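You operate a simulated robot arm through the tools that you are given. There is no shell and no other tool. Be economical: measure what you need, move in short steps, check, and stop when the job is done.

Carry out the task below with a simulated robot arm. There is one attempt and no reset: what you move stays moved.

JOB
Press block 65 in the vacuum press at 0.6 bar.
Fine: lid shut, both latches on; leave the pump running, dial and valve as set.
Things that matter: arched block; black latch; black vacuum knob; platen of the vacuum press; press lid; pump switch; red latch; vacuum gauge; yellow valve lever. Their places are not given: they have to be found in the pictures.

Only the result counts: the job must be done as asked and must still hold three seconds after the hand-in. Knocking over, shifting, dropping, spilling or breaking anything else fails it. A push-on lid holds only when it is set on centred and level and pressed home; a screw cap is set on level and turned clockwise until tight.

ROBOT AND FRAMES
A 7-joint arm with a two-finger parallel gripper, fixed in place. Base frame: the origin is at the foot of the arm, x ahead of it, y to its left, z up. Units: mm, degrees, N and s.
With the tool pointing down near the work surface it reaches from about 300 to 700 mm from the base axis. Its first joint turns from -66.0 to 66.0 degrees. Payload 1.57 kg.
The tool frame sits at the grasp point between the pads (the TCP): z along the fingers, y along the line on which they close. The tips reach 30 mm beyond it. The gripper opens to 110 mm. The fingers are 24 mm wide and 12 mm thick; the gripper's body (48 by 112 mm) begins 78 mm behind the TCP.
Orientation is that of the tool frame in the base frame, as [roll, pitch, yaw] about the fixed x, y, z axes, in that order (R = Rz(yaw) Ry(pitch) Rx(roll)). With the fingers straight down and closing along the base's y, the tool's x points along the base's -x, its y along +y and its z along -z.

CONTROLS
- The arm moves only by the tool arm_command. Its argument "targets" is a list of rows, each an object (a shift or turn left out is 0, a gripper value left out holds the last) with "travel": the shift along the tool's x, y, z in units of 200 mm (1.0 is 200 mm), a list of three; "rot": the turn, a rotation vector about the tool's x, y, z in units of 90 degrees (1.0 is 90 degrees), a list of three; "gripper": the opening, from 0 (shut) to 1 (fully open). In form: [{"travel": [dx, dy, dz], "rot": [wx, wy, wz], "gripper": gripper}, ...]. A call has 1 to 8 rows; each row is the pose to reach, as a shift and turn from the pose commanded when the call began, along the tool's axes at that moment. A call with a number of a shift or a turn outside -1 to 1 is refused whole. Each row takes 0.2 s and may step no farther than 50 mm and 8.6 degrees from the row before; otherwise, or with a gripper value out of range, the whole call is refused. A pose out of reach is approached as far as the arm can. The call stops where the force on the tool passes 70 N (or 10 N more than at its start, if that is more) or the arm is blocked; 0.2 s more then pass. The fingers move at their own pace (about 108 mm/s each) and stop on an object; they squeeze with about 22 N. The grip force told is the motor's: it shows also when the fingers shut on nothing. Time passes only in rows, and 0.2 s behind the last, so rows that repeat a pose let the fingers close. The reply holds the time, the measured pose of the TCP, the force on the tool along the base axes, the opening and the grip force, in the units named above and with some noise, with the torque about the TCP (base axes, N m) and any sound that the robot's microphone picked up.
- Cameras (640 x 400 px; columns grow to the right, rows downward): "scene" is fixed at [188.5, -395.2, 1415.3]; the picture's right is [0.73, -0.68, 0.00], its down [-0.37, -0.40, -0.84] and it looks along [0.57, 0.61, -0.55] (base axes); focal length 214 px, centre (320, 200). "wrist" rides on the gripper at [70, 16, -141] in the tool frame; the picture's right is [-0.23, 0.97, 0.00], its down [-0.86, -0.20, -0.48] and it looks along [-0.47, -0.11, 0.88] (tool axes); focal length 222 px, centre (320, 200).
- get_image(camera): a new picture of that camera. No time passes.
- probe_pixels(camera, pixels): for up to 12 pixels [column, row] of the newest picture of that camera ("zoom" is the newest enlarged one), the place [x, y, z] in the base frame of the surface seen there, good to about 3 mm, but the place of the scene camera against the robot may be out by one fixed shift of up to 25 mm in any direction. No time passes.
- inspect(camera, box): a new picture of the part [left, top, right, bottom] of that camera's present view, enlarged. No time passes.
- close_job(): hands the job in; it is judged then, once.

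Work in short steps. Measure before you move; look again where a grasp or a placing could have gone wrong, and mend it. You have 80 turns and 34 pictures in all, those below and enlarged ones among them. Open the gripper and draw the arm clear of the work before you hand the job in, unless the task says otherwise; then end with one line.

The tools are called after "Call:" as a command line: name --argument value ..., lists and objects as JSON in quotes. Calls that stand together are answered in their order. arm_command: Moves the arm, as the interface text tells. Its arguments: {"type":"object","properties":{"targets":{"type":"array","items":{"type":"object","properties":{"travel":{"type":"array","items":{"type":"number"}},"rot":{"type":"array","items":{"type":"number"}},"gripper":{"type":"number"}}}}},"required":["targets"]} The other tools are called the same way: get_image (camera) takes a picture; probe_pixels (camera, pixels) gives the place of the surface under pixels of a picture; inspect (camera, box) takes an enlarged picture of a part of a camera's view; close_job () hands the job in.

At the start:

```text
time_s: 0.0
eef_pos: [311.3, 182.8, 1309.2]
tcp_rot: [180.0, -0.1, -180.0]
force: [-1.3, 0.2, 0.1]
moment: [0.02, 0.01, 0.01]
finger_gap: 110.1
finger_force: 0.1
```

scene: 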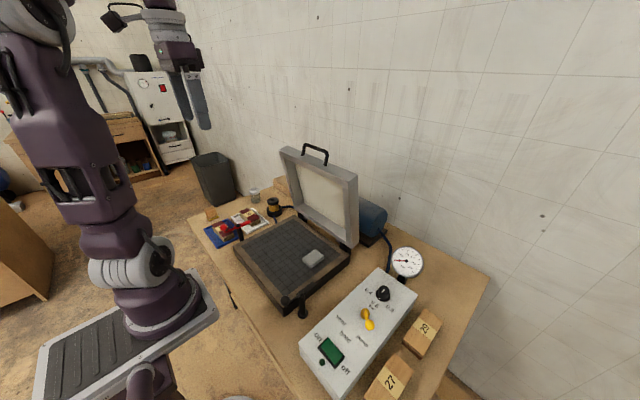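
wrist: 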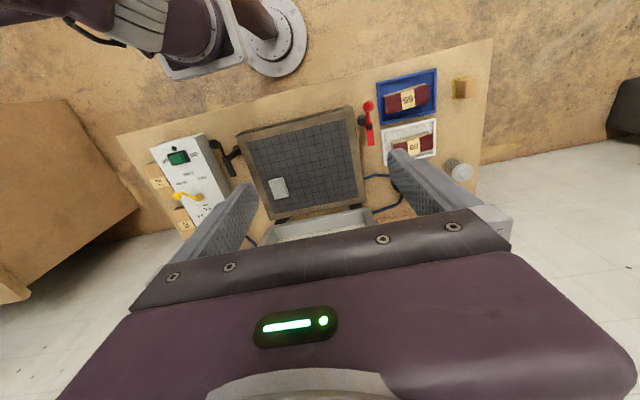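

The pictures show the press with its lid open, the control box with a switch, yellow lever and black knob, and two trays with blocks. I enlarge these areas to read labels.

Call:
inspect --camera "scene" --box '[290, 230, 450, 400]'

Call:
inspect --camera "wrist" --box '[340, 60, 480, 220]'

Call:
inspect --camera "scene" --box '[190, 140, 370, 330]'

```text
2.35 times, centred on (370, 315) of scene
```

zoom: 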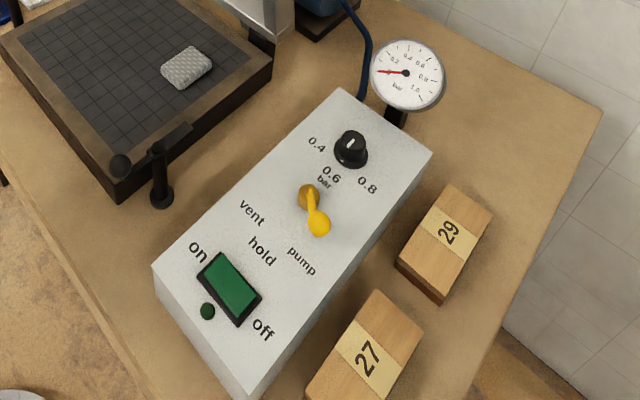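

```text
2.50 times, centred on (410, 140) of wrist
```

zoom: 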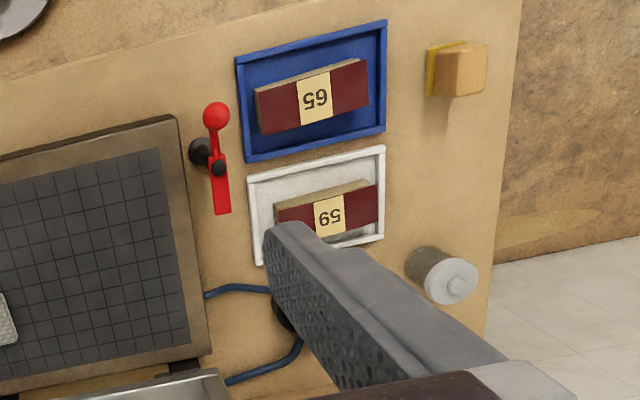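

```text
2.11 times, centred on (280, 235) of scene
```

zoom: 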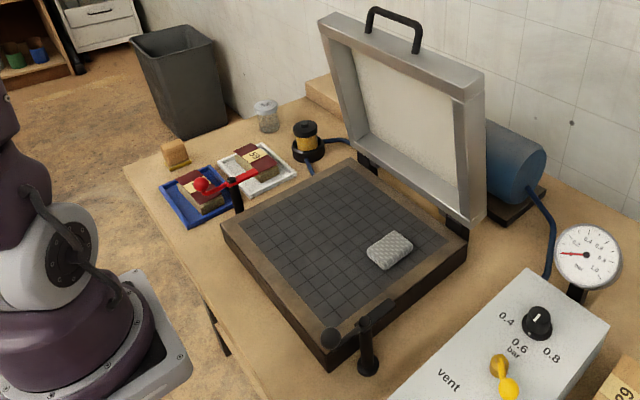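

I need positions. I probe key features in the scene picture and in the wrist picture for cross calibration.

Call:
get_image --camera "wrist"

Call:
probe_pixels --camera "wrist" --pixels '[[406, 98], [414, 146], [368, 103], [371, 137], [278, 188], [245, 139], [349, 110], [178, 157], [178, 195], [228, 150], [330, 228], [420, 73]]'

Call:
probe_pixels --camera "scene" --pixels '[[226, 228], [251, 218], [225, 226], [313, 259], [285, 299], [330, 352], [367, 323], [383, 293], [315, 150], [304, 310], [286, 210], [321, 363]]'

```text
28 pictures are left
```

wrist: 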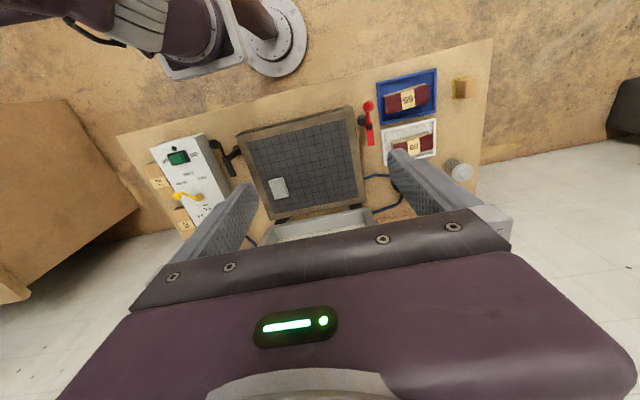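

```text
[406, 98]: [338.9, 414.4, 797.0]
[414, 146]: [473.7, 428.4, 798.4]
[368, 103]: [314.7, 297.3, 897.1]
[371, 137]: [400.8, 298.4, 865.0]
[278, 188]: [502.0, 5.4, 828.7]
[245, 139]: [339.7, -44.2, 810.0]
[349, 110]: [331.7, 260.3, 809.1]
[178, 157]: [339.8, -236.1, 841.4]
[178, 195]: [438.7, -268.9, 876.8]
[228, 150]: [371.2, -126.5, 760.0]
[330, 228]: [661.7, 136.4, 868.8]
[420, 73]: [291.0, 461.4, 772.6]
```

```text
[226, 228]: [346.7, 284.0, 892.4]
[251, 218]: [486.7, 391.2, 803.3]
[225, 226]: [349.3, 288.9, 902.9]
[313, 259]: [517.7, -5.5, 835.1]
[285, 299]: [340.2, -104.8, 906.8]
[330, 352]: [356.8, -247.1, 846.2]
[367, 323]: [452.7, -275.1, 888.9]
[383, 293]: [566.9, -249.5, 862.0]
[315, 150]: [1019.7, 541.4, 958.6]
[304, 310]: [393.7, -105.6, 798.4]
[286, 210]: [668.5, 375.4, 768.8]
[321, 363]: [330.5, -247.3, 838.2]
```

The scene camera is off by about (+14, -10, +7) from the wrist camera. I move above the trays to read the block labels, as 65 and 59 look alike upside down.

Call:
arm_command --targets '[{"travel": [0, 0.16, 0.16]}, {"travel": [0, 0.32, 0.32]}, {"travel": [0, 0.48, 0.48]}, {"travel": [0, 0.64, 0.64]}, {"travel": [0, 0.8, 0.8]}, {"travel": [0, 0.95, 0.95]}]'

Call:
arm_command --targets '[{"travel": [0, 0.08, 0.16]}, {"travel": [0, 0.16, 0.32]}, {"travel": [0.05, 0.2, 0.45]}]'

Call:
get_image --camera "wrist"

```text
time_s: 1.4
eef_pos: [309.3, 372.7, 1119.0]
tcp_rot: [-179.9, -0.1, 179.9]
force: [0.3, 0.3, 0.1]
moment: [-0.02, 0.01, -0.02]
finger_gap: 110.1
finger_force: 0.0
```

```text
time_s: 2.2
eef_pos: [300.7, 413.5, 1028.4]
tcp_rot: [-179.9, 0.0, -179.9]
force: [-0.6, -0.3, -0.4]
moment: [-0.02, 0.03, 0.02]
finger_gap: 109.9
finger_force: 0.1
```

```text
27 pictures are left
```

wrist: 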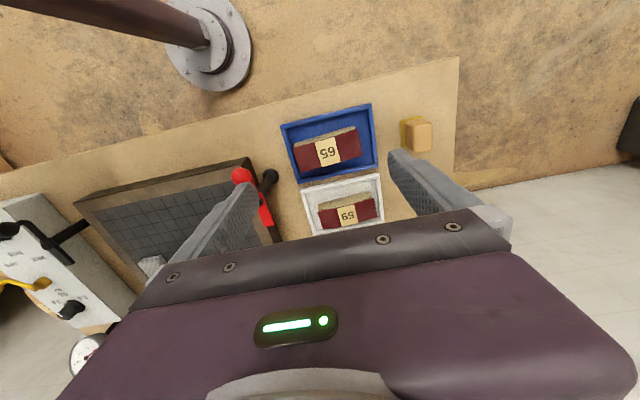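

I enlarge the labels around (328,150) and (347,214).

Call:
inspect --camera "wrist" --box '[280, 100, 400, 240]'

Call:
inspect --camera "scene" --box '[200, 195, 275, 250]'

```text
2.86 times, centred on (340, 170) of wrist
```

zoom: 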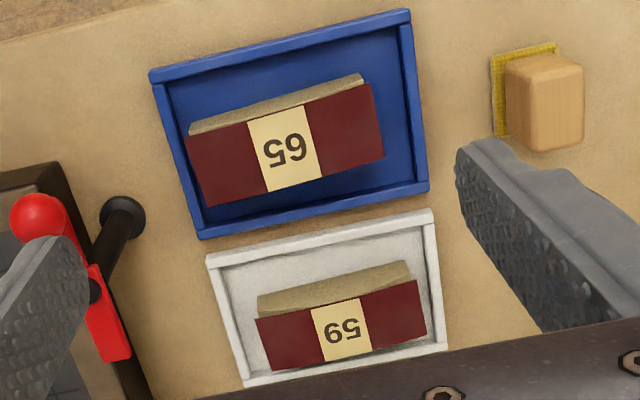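

```text
7.27 times, centred on (238, 222) of scene
```

zoom: 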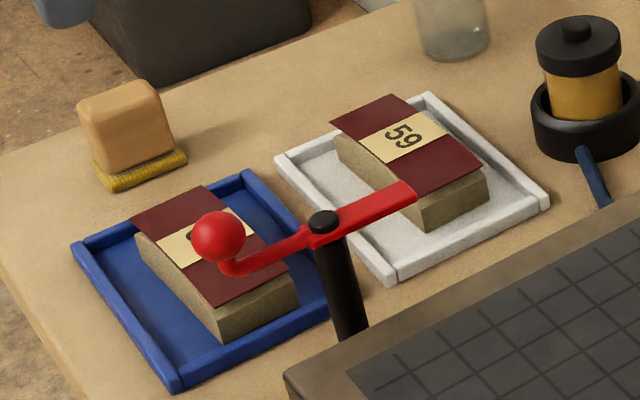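

Rotated 180° the blue-tray label reads 65 and the white one 59 (the scene view confirms 59 upright on white). I measure the block, tray and veneer.

Call:
probe_pixels --camera "wrist" --pixels '[[295, 149], [356, 131], [361, 154], [302, 170], [327, 152], [281.5, 126.5], [370, 105], [377, 165], [299, 182], [296, 136], [368, 140], [325, 136]]'

Call:
inspect --camera "wrist" --box '[285, 110, 375, 180]'

```text
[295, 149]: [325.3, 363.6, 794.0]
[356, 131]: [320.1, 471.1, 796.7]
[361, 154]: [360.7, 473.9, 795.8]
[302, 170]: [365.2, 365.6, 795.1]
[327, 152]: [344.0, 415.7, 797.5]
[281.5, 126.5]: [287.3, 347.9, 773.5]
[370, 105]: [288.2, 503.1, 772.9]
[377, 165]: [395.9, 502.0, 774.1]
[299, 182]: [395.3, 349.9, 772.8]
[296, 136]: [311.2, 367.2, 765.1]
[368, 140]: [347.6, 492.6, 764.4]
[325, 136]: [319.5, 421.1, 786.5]
```

```text
5.71 times, centred on (330, 145) of wrist
```

zoom: 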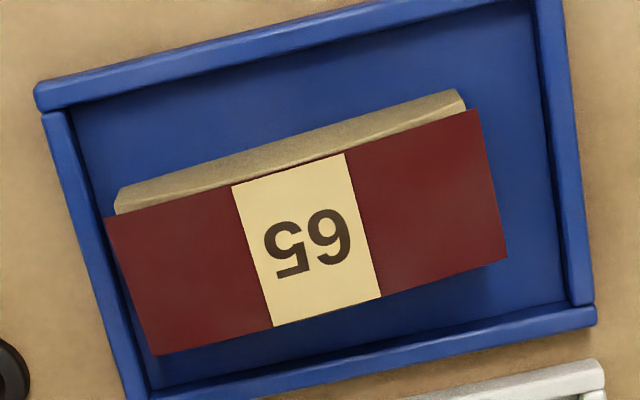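

Clearly 65 on the blue tray (inverted). The block spans x≈317–363, y≈363–473, with its narrow axis along x, yaw ≈+2.6°. I turn the gripper to close along x and centre above it with a 64 mm opening.

Call:
arm_command --targets '[{"travel": [-0.03, 0, 0], "rot": [0, 0, -0.094], "gripper": 0.6}, {"travel": [-0.06, 0, 0], "rot": [0, 0, -0.188]}, {"travel": [-0.09, 0, 0], "rot": [0, 0, -0.282]}, {"travel": [-0.12, 0, 0], "rot": [0, 0, -0.376]}, {"travel": [-0.15, 0, 0], "rot": [0, 0, -0.47]}, {"travel": [-0.18, 0.01, 0], "rot": [0, 0, -0.564]}, {"travel": [-0.2, 0.02, 0], "rot": [0, 0, -0.658]}, {"travel": [-0.2, 0.02, 0], "rot": [0, 0, -0.752]}]'

Call:
arm_command --targets '[{"travel": [0, 0, 0.2], "rot": [0, 0, -0.093]}, {"travel": [0, 0, 0.4], "rot": [0, 0, -0.186]}, {"travel": [0, 0, 0.6], "rot": [0, 0, -0.277]}]'

Call:
get_image --camera "wrist"

```text
time_s: 4.0
eef_pos: [341.0, 415.5, 1028.8]
tcp_rot: [-180.0, -0.1, -112.2]
force: [-0.3, -0.5, 0.7]
moment: [0.01, 0.02, -0.01]
finger_gap: 66.1
finger_force: 0.0
```

```text
time_s: 4.8
eef_pos: [340.2, 417.8, 910.2]
tcp_rot: [-179.9, 0.0, -87.2]
force: [-0.4, 0.1, 0.2]
moment: [0.01, -0.02, 0.0]
finger_gap: 66.0
finger_force: 0.1
```

```text
23 pictures are left
```

wrist: 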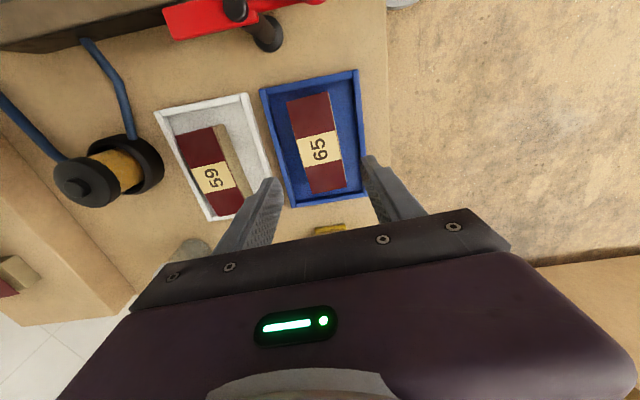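

I refine the block's pose from this view: corners about (288,102), (328,94), (346,185), (312,192).

Call:
probe_pixels --camera "wrist" --pixels '[[290, 103], [326, 95], [344, 185], [313, 191], [320, 148], [303, 148], [335, 142], [285, 150], [345, 135]]'

Call:
inspect --camera "wrist" --box '[255, 65, 415, 225]'

```text
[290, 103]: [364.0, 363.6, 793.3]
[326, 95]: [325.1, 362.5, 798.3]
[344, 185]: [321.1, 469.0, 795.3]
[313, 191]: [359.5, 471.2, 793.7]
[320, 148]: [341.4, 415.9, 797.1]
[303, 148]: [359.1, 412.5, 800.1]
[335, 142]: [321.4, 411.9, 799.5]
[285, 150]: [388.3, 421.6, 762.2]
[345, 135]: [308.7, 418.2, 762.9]
```

```text
2.50 times, centred on (335, 145) of wrist
```

zoom: 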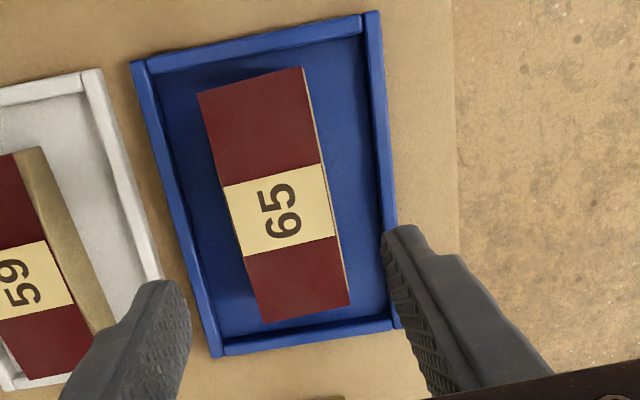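

Centre is about (342, 416.5), aligned with the gripper. I descend so that the tips reach ~z 774.

Call:
arm_command --targets '[{"travel": [0, -0.008, 0.2], "gripper": 0.58}, {"travel": [0, -0.008, 0.4]}, {"travel": [0, -0.008, 0.47]}, {"travel": [0, -0.008, 0.535]}]'

Call:
arm_command --targets '[{"gripper": 0.45}, {"gripper": 0.3}, {"gripper": 0.3}, {"gripper": 0.3}]'

```text
time_s: 5.8
eef_pos: [343.8, 417.9, 803.0]
tcp_rot: [180.0, 0.0, -87.3]
force: [-0.3, 0.4, -0.5]
moment: [0.0, -0.01, 0.02]
finger_gap: 64.0
finger_force: 0.1
```

```text
time_s: 6.8
eef_pos: [343.9, 417.4, 803.4]
tcp_rot: [-180.0, 0.0, -87.3]
force: [0.6, 0.7, -0.4]
moment: [0.0, -0.01, 0.0]
finger_gap: 47.4
finger_force: 22.0
```

Gripped at 47 mm. I lift straight up 150 mm and check the grip, and measure the platen corners meanwhile.

Call:
arm_command --targets '[{"travel": [0, 0, -0.1]}, {"travel": [0, 0, -0.3]}, {"travel": [0, 0, -0.55]}, {"travel": [0, 0, -0.75]}]'

Call:
get_image --camera "scene"

Call:
probe_pixels --camera "scene" --pixels '[[236, 248], [291, 220], [346, 261], [285, 304], [245, 248], [290, 223], [333, 259], [288, 293], [290, 258], [303, 262], [316, 249], [323, 260]]'

```text
time_s: 7.8
eef_pos: [342.4, 418.0, 955.5]
tcp_rot: [179.9, 0.0, -87.3]
force: [-0.7, 0.2, -0.2]
moment: [0.0, 0.01, 0.0]
finger_gap: 32.9
finger_force: 0.0
```

```text
21 pictures are left
```

scene: 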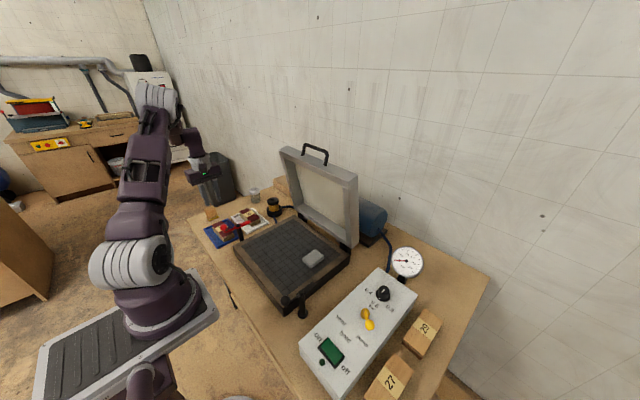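

```text
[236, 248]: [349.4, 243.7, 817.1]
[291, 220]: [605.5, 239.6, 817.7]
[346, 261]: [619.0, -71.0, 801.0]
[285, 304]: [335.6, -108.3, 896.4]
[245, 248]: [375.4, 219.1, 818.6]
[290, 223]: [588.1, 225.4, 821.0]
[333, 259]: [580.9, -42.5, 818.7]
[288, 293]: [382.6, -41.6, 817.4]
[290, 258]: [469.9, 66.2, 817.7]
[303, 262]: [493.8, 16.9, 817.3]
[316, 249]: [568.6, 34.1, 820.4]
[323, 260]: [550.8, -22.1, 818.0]
```

The fingers closed to 33 mm: the block slipped out. I look where it is and at its shape.

Call:
get_image --camera "wrist"

Call:
inspect --camera "scene" --box '[200, 205, 270, 250]'

```text
20 pictures are left
```

wrist: 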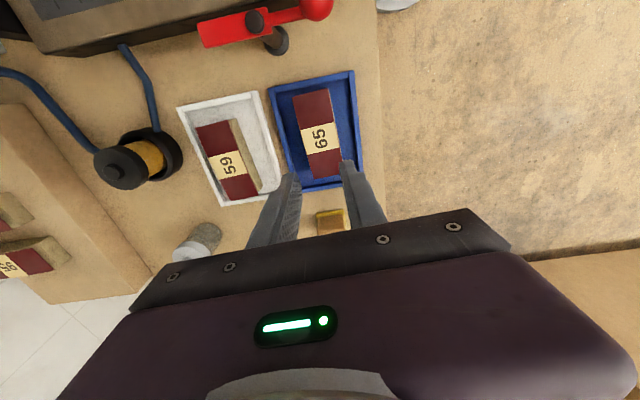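

```text
8.89 times, centred on (235, 228) of scene
```

zoom: 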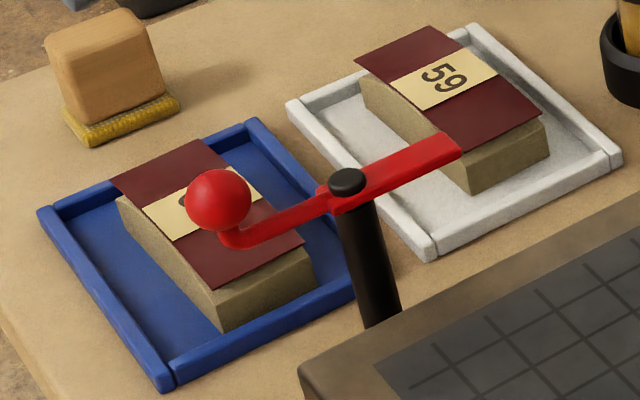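

The block is back in its tray, upright. I probe its side profile in the enlarged view to see how it is arched.

Call:
probe_pixels --camera "zoom" --pixels '[[172, 240], [172, 248], [172, 256], [172, 264], [172, 272], [172, 280], [265, 275], [265, 283], [265, 292], [265, 300], [265, 308], [225, 200]]'

Call:
inspect --camera "wrist" --box '[180, 70, 360, 210]'

Call:
inspect --camera "scene" --box '[208, 222, 238, 246]'

```text
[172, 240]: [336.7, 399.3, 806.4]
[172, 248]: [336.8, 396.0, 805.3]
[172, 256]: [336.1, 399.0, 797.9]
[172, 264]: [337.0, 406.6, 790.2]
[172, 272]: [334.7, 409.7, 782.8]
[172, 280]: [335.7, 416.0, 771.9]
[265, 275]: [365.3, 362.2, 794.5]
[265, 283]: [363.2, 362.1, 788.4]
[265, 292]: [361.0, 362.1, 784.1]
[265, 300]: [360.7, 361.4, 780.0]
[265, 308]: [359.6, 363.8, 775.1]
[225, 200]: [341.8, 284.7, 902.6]
```

```text
2.86 times, centred on (270, 140) of wrist
```

zoom: 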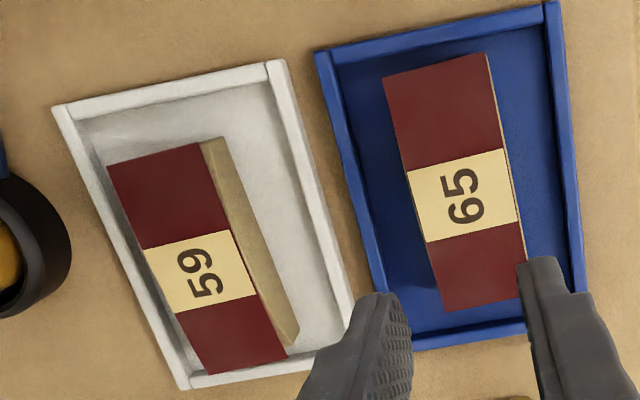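

```text
16.00 times, centred on (223, 234) of scene
```

zoom: 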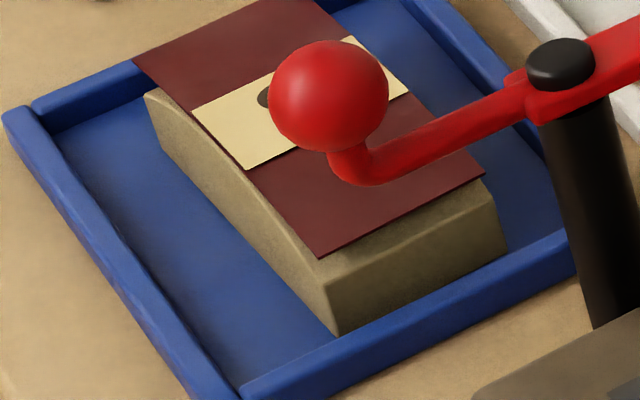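

The sides are vertical (arch runs along the length), so the grip was just too shallow or the lift too quick. I recheck its place before a deeper grip.

Call:
probe_pixels --camera "wrist" --pixels '[[297, 96], [326, 92], [338, 172], [313, 176], [320, 137], [290, 145], [347, 120]]'

Call:
arm_command --targets '[{"gripper": 0.52}, {"gripper": 0.52}, {"travel": [0, 0, 0.2]}, {"travel": [0, 0, 0.4]}, {"travel": [0, 0, 0.55]}]'

Call:
inspect --camera "wrist" --box '[245, 50, 425, 210]'

```text
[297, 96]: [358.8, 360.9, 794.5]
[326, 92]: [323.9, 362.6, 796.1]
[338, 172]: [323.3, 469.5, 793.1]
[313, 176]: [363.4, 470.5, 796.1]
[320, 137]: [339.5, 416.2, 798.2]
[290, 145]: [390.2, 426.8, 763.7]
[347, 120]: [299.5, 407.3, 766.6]
```

```text
time_s: 9.0
eef_pos: [344.9, 418.6, 842.0]
tcp_rot: [-180.0, 0.1, -87.2]
force: [-0.3, 0.4, -0.2]
moment: [-0.01, -0.01, 0.0]
finger_gap: 56.9
finger_force: 0.1
```

```text
2.50 times, centred on (335, 130) of wrist
```

zoom: 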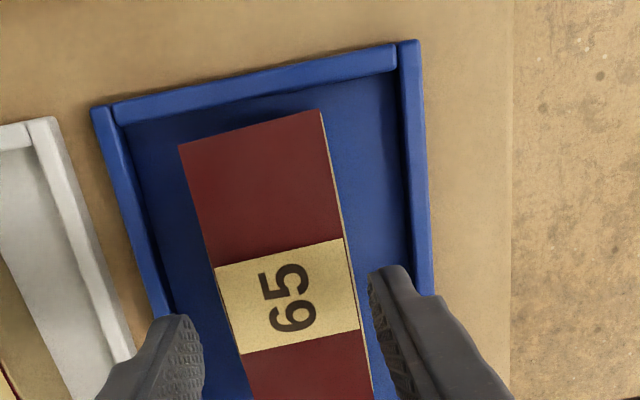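

The fingers straddle the block. I go down to tips ≈ z 767 and close fully, holding for a while.

Call:
arm_command --targets '[{"travel": [0, 0, 0.1]}, {"travel": [0, 0, 0.18]}, {"travel": [0, 0, 0.225]}, {"travel": [0, 0, 0.225], "gripper": 0.35}, {"travel": [0, 0, 0.225], "gripper": 0}, {"travel": [0, 0, 0.225], "gripper": 0}, {"travel": [0, 0, 0.225], "gripper": 0}]'

Call:
arm_command --targets '[{"travel": [0, 0, -0.01]}, {"travel": [0, 0, -0.03]}, {"travel": [0, 0, -0.06]}, {"travel": [0, 0, -0.09]}]'

```text
time_s: 10.6
eef_pos: [342.2, 417.6, 796.8]
tcp_rot: [179.9, 0.0, -87.3]
force: [0.4, -1.2, 2.1]
moment: [-0.21, 0.03, 0.09]
finger_gap: 47.2
finger_force: 21.4
```

```text
time_s: 11.6
eef_pos: [343.4, 418.1, 814.5]
tcp_rot: [-180.0, 0.0, -87.2]
force: [-0.6, 0.3, -1.3]
moment: [0.01, 0.01, -0.01]
finger_gap: 47.2
finger_force: 22.0
```

Held at 47 mm this time. I keep lifting gently.

Call:
arm_command --targets '[{"travel": [0, 0, -0.06]}, {"travel": [0, 0, -0.14]}, {"travel": [0, 0, -0.22]}, {"travel": [0, 0, -0.3]}, {"travel": [0, 0, -0.38]}, {"travel": [0, 0, -0.46]}, {"travel": [0, 0, -0.54]}, {"travel": [0, 0, -0.58]}]'

Call:
get_image --camera "wrist"

```text
time_s: 13.4
eef_pos: [342.0, 416.0, 931.1]
tcp_rot: [-180.0, 0.0, -87.2]
force: [0.7, -0.3, -1.1]
moment: [0.0, 0.0, -0.03]
finger_gap: 47.6
finger_force: 22.0
```

```text
15 pictures are left
```

wrist: 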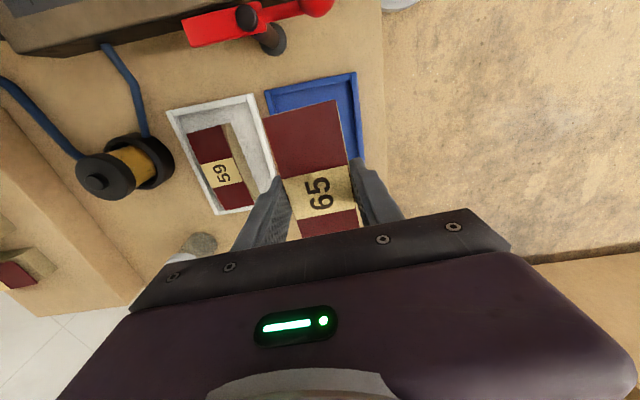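

Block secure. I rise to clear the red latch (z≈897) and carry it to the platen centre, about (460,125), away from the mesh pad.

Call:
arm_command --targets '[{"travel": [0, 0, -0.08]}, {"travel": [0, 0, -0.2]}, {"travel": [0, 0, -0.32]}, {"travel": [0.08, -0.03, -0.4]}, {"travel": [0.22, -0.08, -0.42]}, {"travel": [0.38, -0.13, -0.42]}, {"travel": [0.54, -0.19, -0.42]}, {"travel": [0.7, -0.25, -0.42]}]'

Call:
arm_command --targets '[{"travel": [0.16, -0.05, 0]}, {"travel": [0.32, -0.11, 0]}, {"travel": [0.48, -0.17, 0]}, {"travel": [0.64, -0.22, 0]}, {"travel": [0.75, -0.26, 0]}, {"travel": [0.78, -0.27, 0.1]}, {"travel": [0.78, -0.27, 0.25]}, {"travel": [0.78, -0.27, 0.4]}]'

Call:
get_image --camera "wrist"

```text
time_s: 15.2
eef_pos: [397.8, 278.8, 1016.7]
tcp_rot: [180.0, -0.1, -87.3]
force: [0.4, 0.8, 0.5]
moment: [0.03, -0.02, 0.02]
finger_gap: 47.5
finger_force: 22.2
```

```text
time_s: 17.0
eef_pos: [461.2, 126.8, 935.6]
tcp_rot: [180.0, 0.0, -87.3]
force: [-0.3, 0.8, -1.3]
moment: [0.0, -0.02, -0.01]
finger_gap: 47.4
finger_force: 22.1
```

```text
14 pictures are left
```

wrist: 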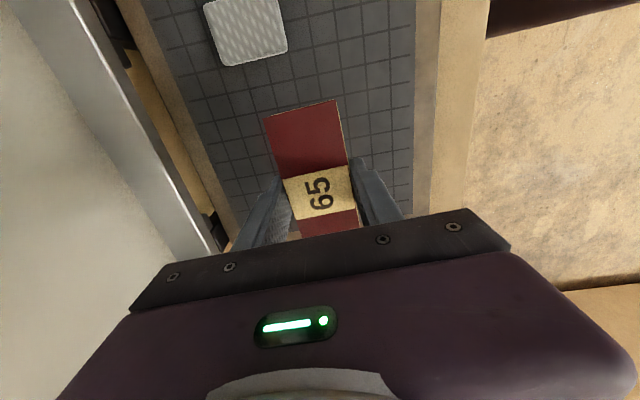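

I check platen height and the pad's near edge.

Call:
probe_pixels --camera "wrist" --pixels '[[240, 120], [380, 100], [290, 80], [250, 63], [280, 40], [445, 100], [190, 100], [380, 200]]'

Call:
arm_command --targets '[{"travel": [0, 0, 0.12]}, {"travel": [0, 0, 0.24]}, {"travel": [0, 0, 0.34]}, {"travel": [0, 0, 0.4]}, {"travel": [0, 0, 0.43]}]'

```text
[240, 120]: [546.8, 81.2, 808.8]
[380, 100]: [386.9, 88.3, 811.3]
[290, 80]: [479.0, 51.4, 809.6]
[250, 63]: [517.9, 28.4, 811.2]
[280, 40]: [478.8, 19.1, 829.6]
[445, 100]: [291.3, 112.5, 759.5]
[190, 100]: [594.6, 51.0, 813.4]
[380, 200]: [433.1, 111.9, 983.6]
```

```text
time_s: 18.2
eef_pos: [460.1, 124.8, 848.7]
tcp_rot: [-180.0, -0.1, -87.4]
force: [0.1, -0.7, -1.3]
moment: [0.0, -0.01, 0.01]
finger_gap: 47.6
finger_force: 22.2
```

Platen is at z≈811; the block is about 3 mm above. I lower slowly until contact shows.

Call:
arm_command --targets '[{"travel": [0, 0, 0.008]}, {"travel": [0, 0, 0.016]}, {"travel": [0, 0, 0.02]}]'

```text
time_s: 19.0
eef_pos: [459.4, 126.2, 846.1]
tcp_rot: [180.0, -0.1, -87.4]
force: [0.0, -0.1, -1.1]
moment: [0.0, 0.05, 0.03]
finger_gap: 47.4
finger_force: 22.1
```

Call:
arm_command --targets '[{"travel": [0, 0, 0.005]}, {"travel": [0, 0, 0.01]}]'

```text
time_s: 19.6
eef_pos: [460.8, 125.9, 844.3]
tcp_rot: [180.0, 0.0, -87.4]
force: [-0.9, -1.0, 2.6]
moment: [0.06, 0.12, 0.0]
finger_gap: 47.4
finger_force: 22.3
```

Contact (+2.6 N). I release, then rise.

Call:
arm_command --targets '[{"gripper": 0.5}, {"gripper": 0.56}, {"gripper": 0.56}, {"travel": [0, 0, -0.1], "gripper": 0.56}, {"travel": [0, 0, -0.3], "gripper": 0.56}, {"travel": [0, 0, -0.5], "gripper": 0.56}, {"travel": [0, 0, -0.7], "gripper": 0.56}]'

Call:
get_image --camera "scene"

```text
time_s: 21.2
eef_pos: [460.1, 127.8, 985.0]
tcp_rot: [179.9, 0.1, -87.3]
force: [0.7, 0.6, 0.5]
moment: [0.05, -0.01, 0.0]
finger_gap: 61.7
finger_force: 0.1
```

```text
13 pictures are left
```

scene: 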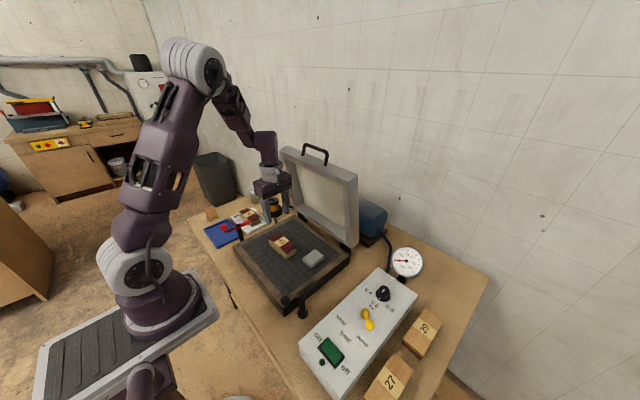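

Block sits on the platen. Now I measure the lid and its handle (top edge (282,150)–(356,182), handle at (315,150)).

Call:
inspect --camera "scene" --box '[265, 135, 375, 255]'

Call:
probe_pixels --camera "scene" --pixels '[[283, 151], [354, 182], [357, 242], [300, 205], [303, 148], [315, 149], [327, 156], [327, 163], [320, 195], [335, 225], [303, 153], [318, 172]]'

```text
3.33 times, centred on (320, 195) of scene
```

zoom: 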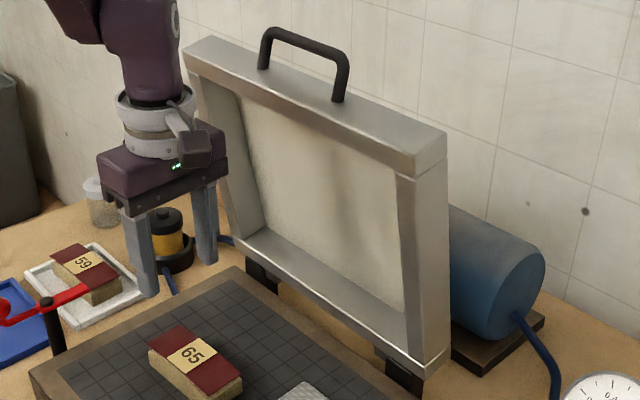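

```text
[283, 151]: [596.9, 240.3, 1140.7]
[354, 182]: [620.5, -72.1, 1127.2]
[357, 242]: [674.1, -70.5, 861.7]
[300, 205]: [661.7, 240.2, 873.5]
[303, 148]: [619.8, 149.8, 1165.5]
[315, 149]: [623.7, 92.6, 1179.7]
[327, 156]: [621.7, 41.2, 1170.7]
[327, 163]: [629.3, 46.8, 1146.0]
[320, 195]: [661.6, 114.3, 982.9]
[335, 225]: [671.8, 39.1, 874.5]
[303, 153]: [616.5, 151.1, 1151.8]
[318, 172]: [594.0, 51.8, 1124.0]
```

The lid leans towards the robot slightly; the handle bar is near (610,103,1173) after correction. I measure hinge brackets and lid side corners to plan the arc.

Call:
probe_pixels --camera "zoom" --pixels '[[265, 278], [403, 374], [418, 180], [443, 160], [443, 355], [428, 368], [306, 38], [345, 60], [338, 96], [268, 40], [262, 66], [300, 78]]'

```text
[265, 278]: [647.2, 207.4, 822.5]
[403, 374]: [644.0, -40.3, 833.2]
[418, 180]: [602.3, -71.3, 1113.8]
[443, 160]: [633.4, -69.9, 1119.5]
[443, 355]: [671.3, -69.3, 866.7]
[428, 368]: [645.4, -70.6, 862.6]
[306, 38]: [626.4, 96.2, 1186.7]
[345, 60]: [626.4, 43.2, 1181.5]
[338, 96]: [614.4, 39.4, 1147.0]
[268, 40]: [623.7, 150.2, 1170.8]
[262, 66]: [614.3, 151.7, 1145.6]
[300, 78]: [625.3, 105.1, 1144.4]
```

Planned pivot about (638, ·, 821), bar radius ≈354. I rise clear and go above the handle bar, yaw squared to -90°, opening 40 mm.

Call:
arm_command --targets '[{"travel": [0, 0, -0.2], "gripper": 0.45}, {"travel": [0, 0, -0.4], "rot": [0, 0, 0.03]}, {"travel": [0, 0, -0.6], "rot": [0, 0, 0.03]}, {"travel": [0, 0, -0.8], "rot": [0, 0, 0.03]}, {"travel": [0, 0, -1.0], "rot": [0, 0, 0.03]}]'

Call:
arm_command --targets '[{"travel": [0, 0, -0.2]}, {"travel": [0, -0.1, -0.4]}, {"travel": [0.05, -0.32, -0.4]}, {"travel": [0.1, -0.55, -0.4]}, {"travel": [0.11, -0.755, -0.4]}]'

Call:
get_image --camera "wrist"

```text
time_s: 22.4
eef_pos: [460.9, 126.9, 1180.3]
tcp_rot: [179.9, 0.0, -89.9]
force: [0.6, -0.1, 0.8]
moment: [0.0, 0.0, 0.0]
finger_gap: 49.5
finger_force: 0.0
```

```text
time_s: 23.6
eef_pos: [550.9, 102.3, 1253.0]
tcp_rot: [-179.9, 0.0, -90.1]
force: [-0.4, 0.3, 0.0]
moment: [-0.03, -0.01, 0.0]
finger_gap: 49.4
finger_force: 0.1
out of reach, approached as far as the arm can: row 4, 5
```

```text
11 pictures are left
```

wrist: 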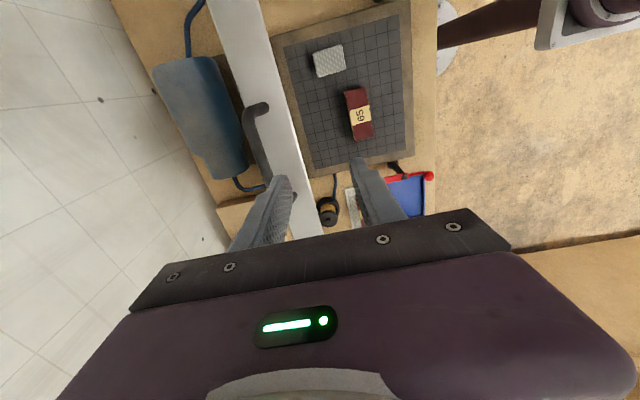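

Tool-down is just out of reach there; the bar shows at about (255,120)–(270,190). I tilt the tool ~18° forwards to gain reach, staying high.

Call:
arm_command --targets '[{"rot": [0.09, 0, 0]}, {"rot": [0.18, 0, 0]}, {"rot": [0.2, 0, 0]}, {"rot": [0.2, 0, 0]}]'

Call:
probe_pixels --camera "wrist" --pixels '[[252, 115], [258, 150], [266, 180], [262, 106], [270, 200], [240, 60], [285, 150], [270, 150]]'

```text
time_s: 24.6
eef_pos: [552.5, 100.6, 1252.8]
tcp_rot: [-162.0, -0.1, -90.0]
force: [0.5, 0.2, 0.1]
moment: [0.03, 0.0, 0.02]
finger_gap: 49.4
finger_force: 0.0
```

```text
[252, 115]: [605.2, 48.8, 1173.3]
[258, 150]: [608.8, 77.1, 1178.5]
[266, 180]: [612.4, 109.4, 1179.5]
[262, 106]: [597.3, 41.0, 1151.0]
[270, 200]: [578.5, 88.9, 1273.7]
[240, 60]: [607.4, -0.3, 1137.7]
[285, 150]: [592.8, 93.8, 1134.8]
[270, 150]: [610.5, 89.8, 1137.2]
```

Wrist probing puts the bar at x≈609, z≈1175, lid edge z≈1137. I align laterally, narrow the opening to ~30 mm and come down along the tool axis so the bar is 10 mm past the TCP.

Call:
arm_command --targets '[{"travel": [0.028, -0.08, 0], "gripper": 0.28}, {"travel": [0.028, -0.1465, 0]}, {"travel": [0.028, -0.1465, 0.12]}, {"travel": [0.028, -0.1465, 0.2]}]'

Call:
get_image --camera "wrist"

```text
time_s: 25.6
eef_pos: [593.3, 93.3, 1224.0]
tcp_rot: [-162.0, -0.1, -90.0]
force: [0.2, -0.5, 0.8]
moment: [0.0, -0.01, 0.03]
finger_gap: 30.8
finger_force: 0.1
```

```text
10 pictures are left
```

wrist: 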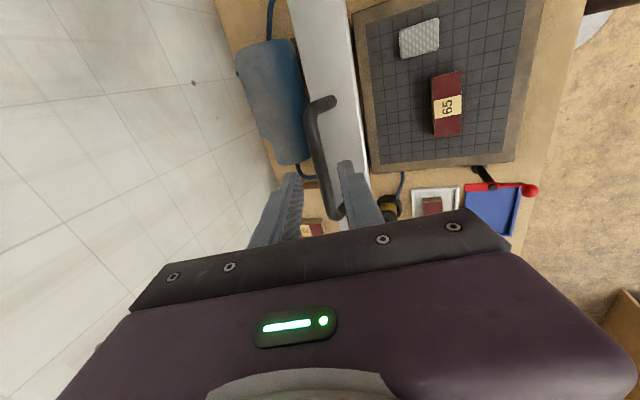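

The bar (310–340, 110–215) runs between the fingers. I finish the descent and close.

Call:
arm_command --targets '[{"travel": [0, 0, 0.1]}, {"travel": [0, 0, 0.16]}, {"travel": [0, 0, 0.21]}]'

Call:
arm_command --targets '[{"gripper": 0.15}, {"gripper": 0}, {"gripper": 0}, {"gripper": 0}]'

```text
time_s: 26.4
eef_pos: [606.2, 92.5, 1183.4]
tcp_rot: [-161.9, 0.0, -90.0]
force: [0.5, -0.7, -0.3]
moment: [-0.01, 0.0, -0.01]
finger_gap: 30.6
finger_force: 0.1
```

```text
time_s: 27.4
eef_pos: [604.6, 92.7, 1184.0]
tcp_rot: [-162.1, 0.0, -90.1]
force: [-3.7, -0.6, -4.2]
moment: [0.13, 0.08, -0.37]
finger_gap: 11.7
finger_force: 29.3
```

Bar held (11.7 mm). I pull the lid the first 15° along the arc and watch the force.

Call:
arm_command --targets '[{"travel": [0, 0.079, -0.016]}, {"travel": [0, 0.159, -0.029]}, {"travel": [0, 0.236, -0.038]}, {"travel": [0, 0.313, -0.044]}]'

```text
time_s: 28.4
eef_pos: [543.8, 93.5, 1174.7]
tcp_rot: [-162.1, 0.1, -90.1]
force: [6.1, -9.0, -17.6]
moment: [-0.14, -0.03, -0.21]
finger_gap: 11.7
finger_force: 29.5
```

The lid moves along; 17 N pulls down so I go slightly lower on the arc, while turning the tool back to vertical.

Call:
arm_command --targets '[{"travel": [0, 0.155, 0.0145], "rot": [-0.05, 0, 0]}, {"travel": [0, 0.307, 0.032], "rot": [-0.1, 0, 0]}, {"travel": [0, 0.455, 0.058], "rot": [-0.15, 0, 0]}, {"travel": [0, 0.6, 0.097], "rot": [-0.2, 0, 0]}]'

```text
time_s: 29.4
eef_pos: [433.4, 96.5, 1115.3]
tcp_rot: [180.0, 0.2, -90.0]
force: [5.5, 5.3, -5.3]
moment: [-0.42, -0.13, 0.23]
finger_gap: 11.6
finger_force: 29.0
```

Smooth. Next 25° of the arc with the tool vertical.

Call:
arm_command --targets '[{"travel": [0, 0.1225, 0.094]}, {"travel": [0, 0.2365, 0.198]}, {"travel": [0, 0.34, 0.312]}, {"travel": [0, 0.4345, 0.4345]}, {"travel": [0, 0.518, 0.565]}]'

```text
time_s: 30.6
eef_pos: [331.6, 93.7, 1003.4]
tcp_rot: [-179.9, -0.1, -90.3]
force: [34.6, -11.4, -17.6]
moment: [-0.04, -0.42, 0.68]
finger_gap: 11.9
finger_force: 29.1
```

Radial pull of ~35 N: my radius is slightly large, so I shorten it and go on to ~165°.

Call:
arm_command --targets '[{"travel": [0, 0.0, 0.06]}, {"travel": [0, 0.034, 0.135]}, {"travel": [0, 0.065, 0.205]}, {"travel": [0, 0.0915, 0.274]}]'

```text
time_s: 31.6
eef_pos: [309.9, 92.8, 949.1]
tcp_rot: [179.4, -0.5, -90.0]
force: [-48.4, 8.0, 17.1]
moment: [-0.03, 0.61, 0.38]
finger_gap: 12.0
finger_force: 29.0
```

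Now the force is outward, so the radius lies between: I use 350 mm and go on to ~170°.

Call:
arm_command --targets '[{"travel": [0, 0.0435, 0.0655]}, {"travel": [0, 0.065, 0.1385]}, {"travel": [0, 0.083, 0.2125]}, {"travel": [0, 0.098, 0.2875]}]'

Call:
get_image --camera "scene"

```text
time_s: 32.6
eef_pos: [294.9, 92.7, 891.7]
tcp_rot: [-179.8, 0.1, -89.9]
force: [-4.3, 9.1, 0.5]
moment: [0.06, 0.06, 0.62]
finger_gap: 11.5
finger_force: 29.3
```

```text
9 pictures are left
```

scene: 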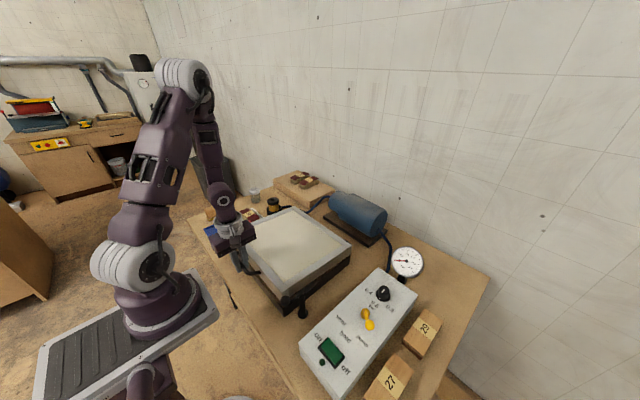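

The lid is nearly shut. I lower gently until it meets the platen.

Call:
arm_command --targets '[{"travel": [0, 0.007, 0.04]}, {"travel": [0, 0.012, 0.08]}, {"travel": [0, 0.017, 0.12]}, {"travel": [0, 0.02, 0.15]}]'

```text
time_s: 33.6
eef_pos: [291.1, 92.0, 863.0]
tcp_rot: [-180.0, 0.0, -90.0]
force: [-4.3, 13.9, -0.7]
moment: [-0.37, 0.0, 0.68]
finger_gap: 11.8
finger_force: 29.0
```

Call:
arm_command --targets '[{"travel": [0, 0.001, 0.02]}, {"travel": [0, 0.002, 0.04]}, {"travel": [0, 0.003, 0.06]}, {"travel": [0, 0.003, 0.08]}]'

```text
time_s: 34.6
eef_pos: [290.0, 92.6, 846.8]
tcp_rot: [-179.9, 0.0, -90.1]
force: [13.0, -0.8, 21.6]
moment: [0.01, 0.1, 0.7]
finger_gap: 12.1
finger_force: 29.2
```

Contact (+22 N). I press 3 mm more to seat it, then look.

Call:
arm_command --targets '[{"travel": [0, 0, 0.008]}, {"travel": [0, 0, 0.015]}]'

Call:
inspect --camera "scene" --box '[215, 195, 365, 325]'

```text
time_s: 35.2
eef_pos: [291.2, 92.7, 843.0]
tcp_rot: [-179.9, 0.0, -90.1]
force: [23.1, -0.7, 21.8]
moment: [-0.14, 0.13, 0.71]
finger_gap: 12.0
finger_force: 29.1
```

```text
3.08 times, centred on (290, 260) of scene
```

zoom: 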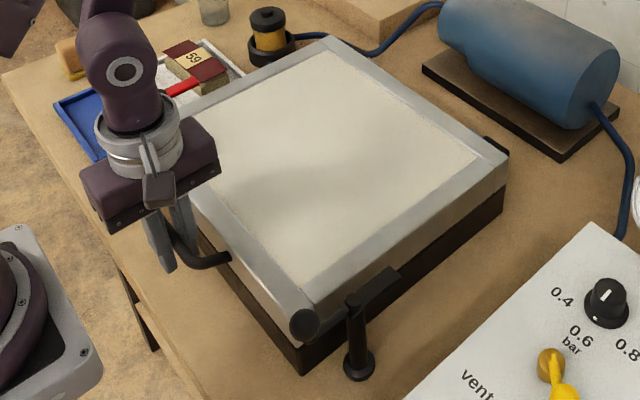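

The lid is flush. I measure the latches: black ball (303,323), post (356,300), flat end (393,276), red end (185,87), and lid top.

Call:
probe_pixels --camera "zoom" --pixels '[[303, 322], [355, 299], [357, 345], [380, 283], [396, 273], [330, 200], [300, 290], [185, 88], [480, 165], [315, 305], [330, 60], [228, 258]]'

Call:
arm_command --targets '[{"gripper": 0.2}, {"gripper": 0.24}, {"gripper": 0.24}, {"travel": [0, 0, -0.1], "gripper": 0.24}, {"travel": [0, 0, -0.3], "gripper": 0.24}, {"travel": [0, 0, -0.55], "gripper": 0.1}, {"travel": [0, 0, -0.75], "gripper": 0}, {"travel": [0, 0, -0.9], "gripper": 0}]'

Call:
get_image --camera "wrist"

```text
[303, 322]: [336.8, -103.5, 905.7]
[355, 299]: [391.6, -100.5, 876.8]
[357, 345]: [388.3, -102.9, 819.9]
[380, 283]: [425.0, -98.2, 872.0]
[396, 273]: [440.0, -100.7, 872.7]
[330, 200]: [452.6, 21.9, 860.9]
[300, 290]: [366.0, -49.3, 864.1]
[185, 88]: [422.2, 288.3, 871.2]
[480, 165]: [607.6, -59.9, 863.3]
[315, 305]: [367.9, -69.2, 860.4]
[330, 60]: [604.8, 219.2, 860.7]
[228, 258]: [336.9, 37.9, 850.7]
```

```text
time_s: 37.0
eef_pos: [290.5, 89.0, 1021.7]
tcp_rot: [180.0, 0.0, -90.1]
force: [0.2, 0.3, 0.4]
moment: [0.0, 0.02, 0.01]
finger_gap: 0.0
finger_force: 21.2
```

```text
7 pictures are left
```

wrist: 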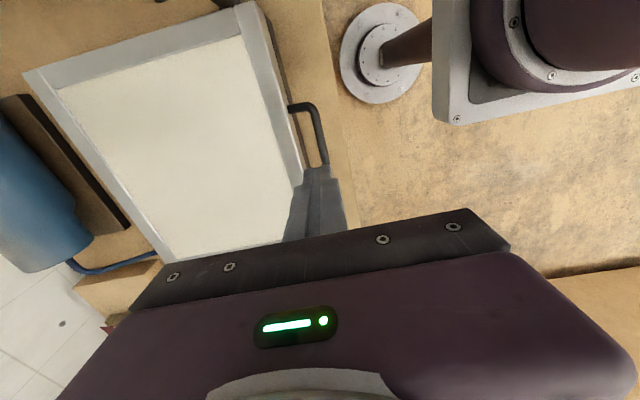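

Fingers are closed and clear. I go to the inner side of the black ball knob (~(327,-92,890)) above the lid, ready to push it towards -y so that the flat end swings over the lid.

Call:
arm_command --targets '[{"travel": [0.2, -0.06, 0]}, {"travel": [0.4, -0.12, 0]}, {"travel": [0.6, -0.18, 0]}, {"travel": [0.73, -0.18, 0]}, {"travel": [0.73, -0.18, 0.2]}, {"travel": [0.73, -0.18, 0.4]}, {"travel": [0.73, -0.18, 0.5585]}]'

Call:
get_image --camera "wrist"

```text
time_s: 38.6
eef_pos: [322.2, -57.1, 912.2]
tcp_rot: [180.0, 0.1, -90.1]
force: [-0.3, -0.5, 0.0]
moment: [0.0, 0.02, -0.02]
finger_gap: 0.2
finger_force: 21.3
```

```text
6 pictures are left
```

wrist: 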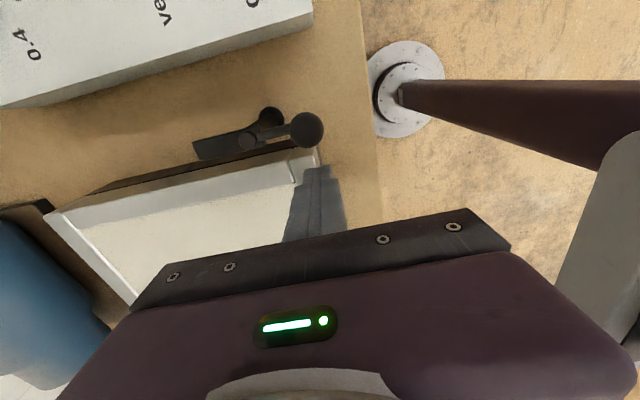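

The ball shows at (308,130) and the post at (268,118). I probe them.

Call:
probe_pixels --camera "wrist" --pixels '[[308, 130], [306, 145], [249, 139], [270, 118], [200, 150], [313, 165], [255, 160]]'

```text
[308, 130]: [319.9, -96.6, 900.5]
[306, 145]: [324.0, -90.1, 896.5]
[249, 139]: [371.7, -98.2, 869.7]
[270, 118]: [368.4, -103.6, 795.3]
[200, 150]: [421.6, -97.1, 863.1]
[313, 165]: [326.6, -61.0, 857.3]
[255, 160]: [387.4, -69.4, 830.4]
```

Ball centre ≈(321,-98), post ≈(372,-98), radius 50. I push the ball along its arc to -y.

Call:
arm_command --targets '[{"travel": [0.0845, 0.006, 0]}, {"travel": [0.1545, 0.021, 0]}, {"travel": [0.2195, 0.031, 0]}, {"travel": [0.29, 0.016, 0]}, {"travel": [0.36, -0.014, 0]}, {"travel": [0.4045, -0.054, 0]}, {"travel": [0.4425, -0.101, 0]}, {"travel": [0.4545, -0.124, 0]}]'

Call:
inspect --camera "scene" --box '[215, 195, 365, 325]'

```text
time_s: 40.4
eef_pos: [344.2, -141.5, 910.8]
tcp_rot: [179.2, 0.3, -90.0]
force: [-34.9, 23.6, 13.1]
moment: [0.47, 0.7, 0.02]
finger_gap: 0.0
finger_force: 21.3
```

```text
3.08 times, centred on (290, 260) of scene
```

zoom: 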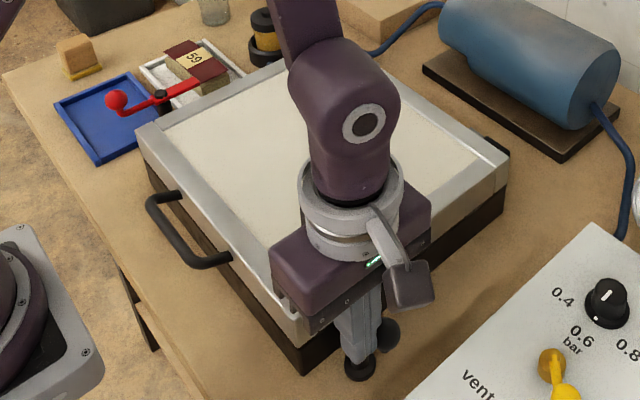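

The ball moved round and now resists 42 N. I check its angle by probing the ball at (387,333).

Call:
probe_pixels --camera "zoom" --pixels '[[387, 333], [390, 325], [115, 100], [160, 95], [215, 82]]'

```text
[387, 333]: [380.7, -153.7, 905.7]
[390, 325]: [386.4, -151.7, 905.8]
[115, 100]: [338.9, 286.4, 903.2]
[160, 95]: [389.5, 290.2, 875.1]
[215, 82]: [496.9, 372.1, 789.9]
```

Corrected, the ball sits at about (372,-140): a full 90°, against its stop. I back off, rise, and cross to the red latch.

Call:
arm_command --targets '[{"travel": [0, 0.08, 0]}, {"travel": [0, 0.09, -0.15]}, {"travel": [0, 0.09, -0.35]}, {"travel": [-0.1, 0.09, -0.5]}, {"travel": [-0.33, 0.09, -0.55]}, {"travel": [-0.56, 0.09, -0.55]}, {"travel": [-0.79, 0.09, -0.55]}, {"travel": [-1.0, 0.09, -0.55]}]'

Call:
arm_command --targets '[{"travel": [-0.23, 0, 0]}, {"travel": [-0.46, 0, 0]}, {"travel": [-0.69, 0, 0]}, {"travel": [-0.88, 0, 0]}, {"travel": [-0.96, 0, 0]}]'

```text
time_s: 42.2
eef_pos: [332.9, 56.4, 1021.2]
tcp_rot: [-179.9, 0.0, -90.0]
force: [-0.6, 0.4, -1.4]
moment: [0.02, 0.02, 0.0]
finger_gap: 0.1
finger_force: 20.9
```

```text
time_s: 43.4
eef_pos: [333.7, 248.7, 1023.1]
tcp_rot: [180.0, 0.0, -90.2]
force: [-0.5, -0.3, -0.1]
moment: [0.04, -0.01, -0.01]
finger_gap: 0.1
finger_force: 21.7
```

I descend at (322,254) beside the red ball, then push along the mirrored arc.

Call:
arm_command --targets '[{"travel": [-0.025, 0.0585, 0.15]}, {"travel": [-0.025, 0.0585, 0.35]}, {"travel": [-0.025, 0.0585, 0.5]}, {"travel": [-0.025, 0.0585, 0.56]}]'

Call:
arm_command --targets '[{"travel": [-0.105, 0.005, 0]}, {"travel": [-0.175, 0.02, 0]}, {"travel": [-0.24, 0.03, 0]}, {"travel": [-0.31, 0.015, 0]}, {"travel": [-0.38, -0.015, 0]}, {"travel": [-0.425, -0.055, 0]}, {"travel": [-0.463, -0.102, 0]}, {"travel": [-0.475, -0.125, 0]}]'

Call:
inspect --camera "scene" --box '[215, 195, 365, 325]'

```text
time_s: 44.4
eef_pos: [318.9, 252.6, 910.4]
tcp_rot: [179.9, -0.1, -90.0]
force: [-0.3, 0.3, 0.4]
moment: [0.0, 0.01, 0.0]
finger_gap: 0.0
finger_force: 21.3
```

```text
time_s: 46.2
eef_pos: [342.9, 347.0, 909.5]
tcp_rot: [179.9, -0.2, -90.0]
force: [-10.2, -8.4, 5.4]
moment: [-0.16, 0.2, -0.06]
finger_gap: 0.0
finger_force: 21.0
```

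```text
3.08 times, centred on (290, 260) of scene
```

zoom: 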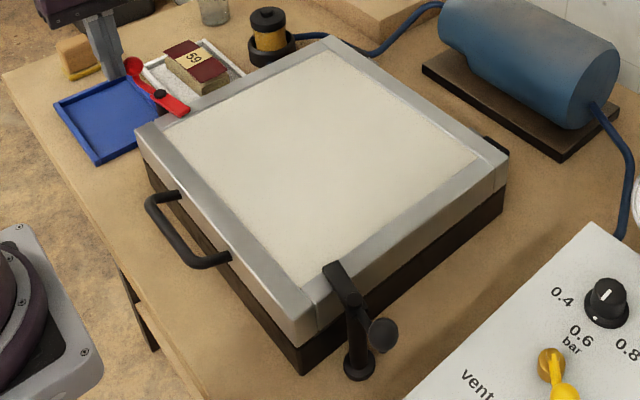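

Black latch is over the rim. The red one looks only ~60–70° round; I probe ball (133,66), pivot (160,94), end (184,109).

Call:
probe_pixels --camera "zoom" --pixels '[[133, 66], [160, 94], [184, 109], [174, 101], [375, 335], [351, 300], [334, 270]]'

```text
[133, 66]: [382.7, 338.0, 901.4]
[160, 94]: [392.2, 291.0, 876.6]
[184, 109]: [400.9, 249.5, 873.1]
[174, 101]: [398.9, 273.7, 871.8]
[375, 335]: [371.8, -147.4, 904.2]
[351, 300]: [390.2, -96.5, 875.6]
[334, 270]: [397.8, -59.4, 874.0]
```

Both flats read ~78–80°. I push the red ball a bit further (+x) to find its stop.

Call:
arm_command --targets '[{"travel": [0, -0.03, 0]}, {"travel": [0, -0.06, 0]}]'

Call:
probe_pixels --camera "scene" --pixels '[[229, 216.5], [245.8, 230.4], [238, 225.6]]'

```text
time_s: 46.8
eef_pos: [344.0, 349.7, 909.0]
tcp_rot: [179.0, -0.2, -89.4]
force: [-20.9, -7.3, 13.1]
moment: [-0.14, 0.37, -0.05]
finger_gap: 0.1
finger_force: 21.1
stopped in row 2: the force on the tool passed its limit at 77 N (the readings are from after the stop); the commanded pose is now the measured one
```

```text
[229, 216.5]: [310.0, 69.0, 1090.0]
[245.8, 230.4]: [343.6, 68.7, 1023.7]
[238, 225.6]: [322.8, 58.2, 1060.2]
```

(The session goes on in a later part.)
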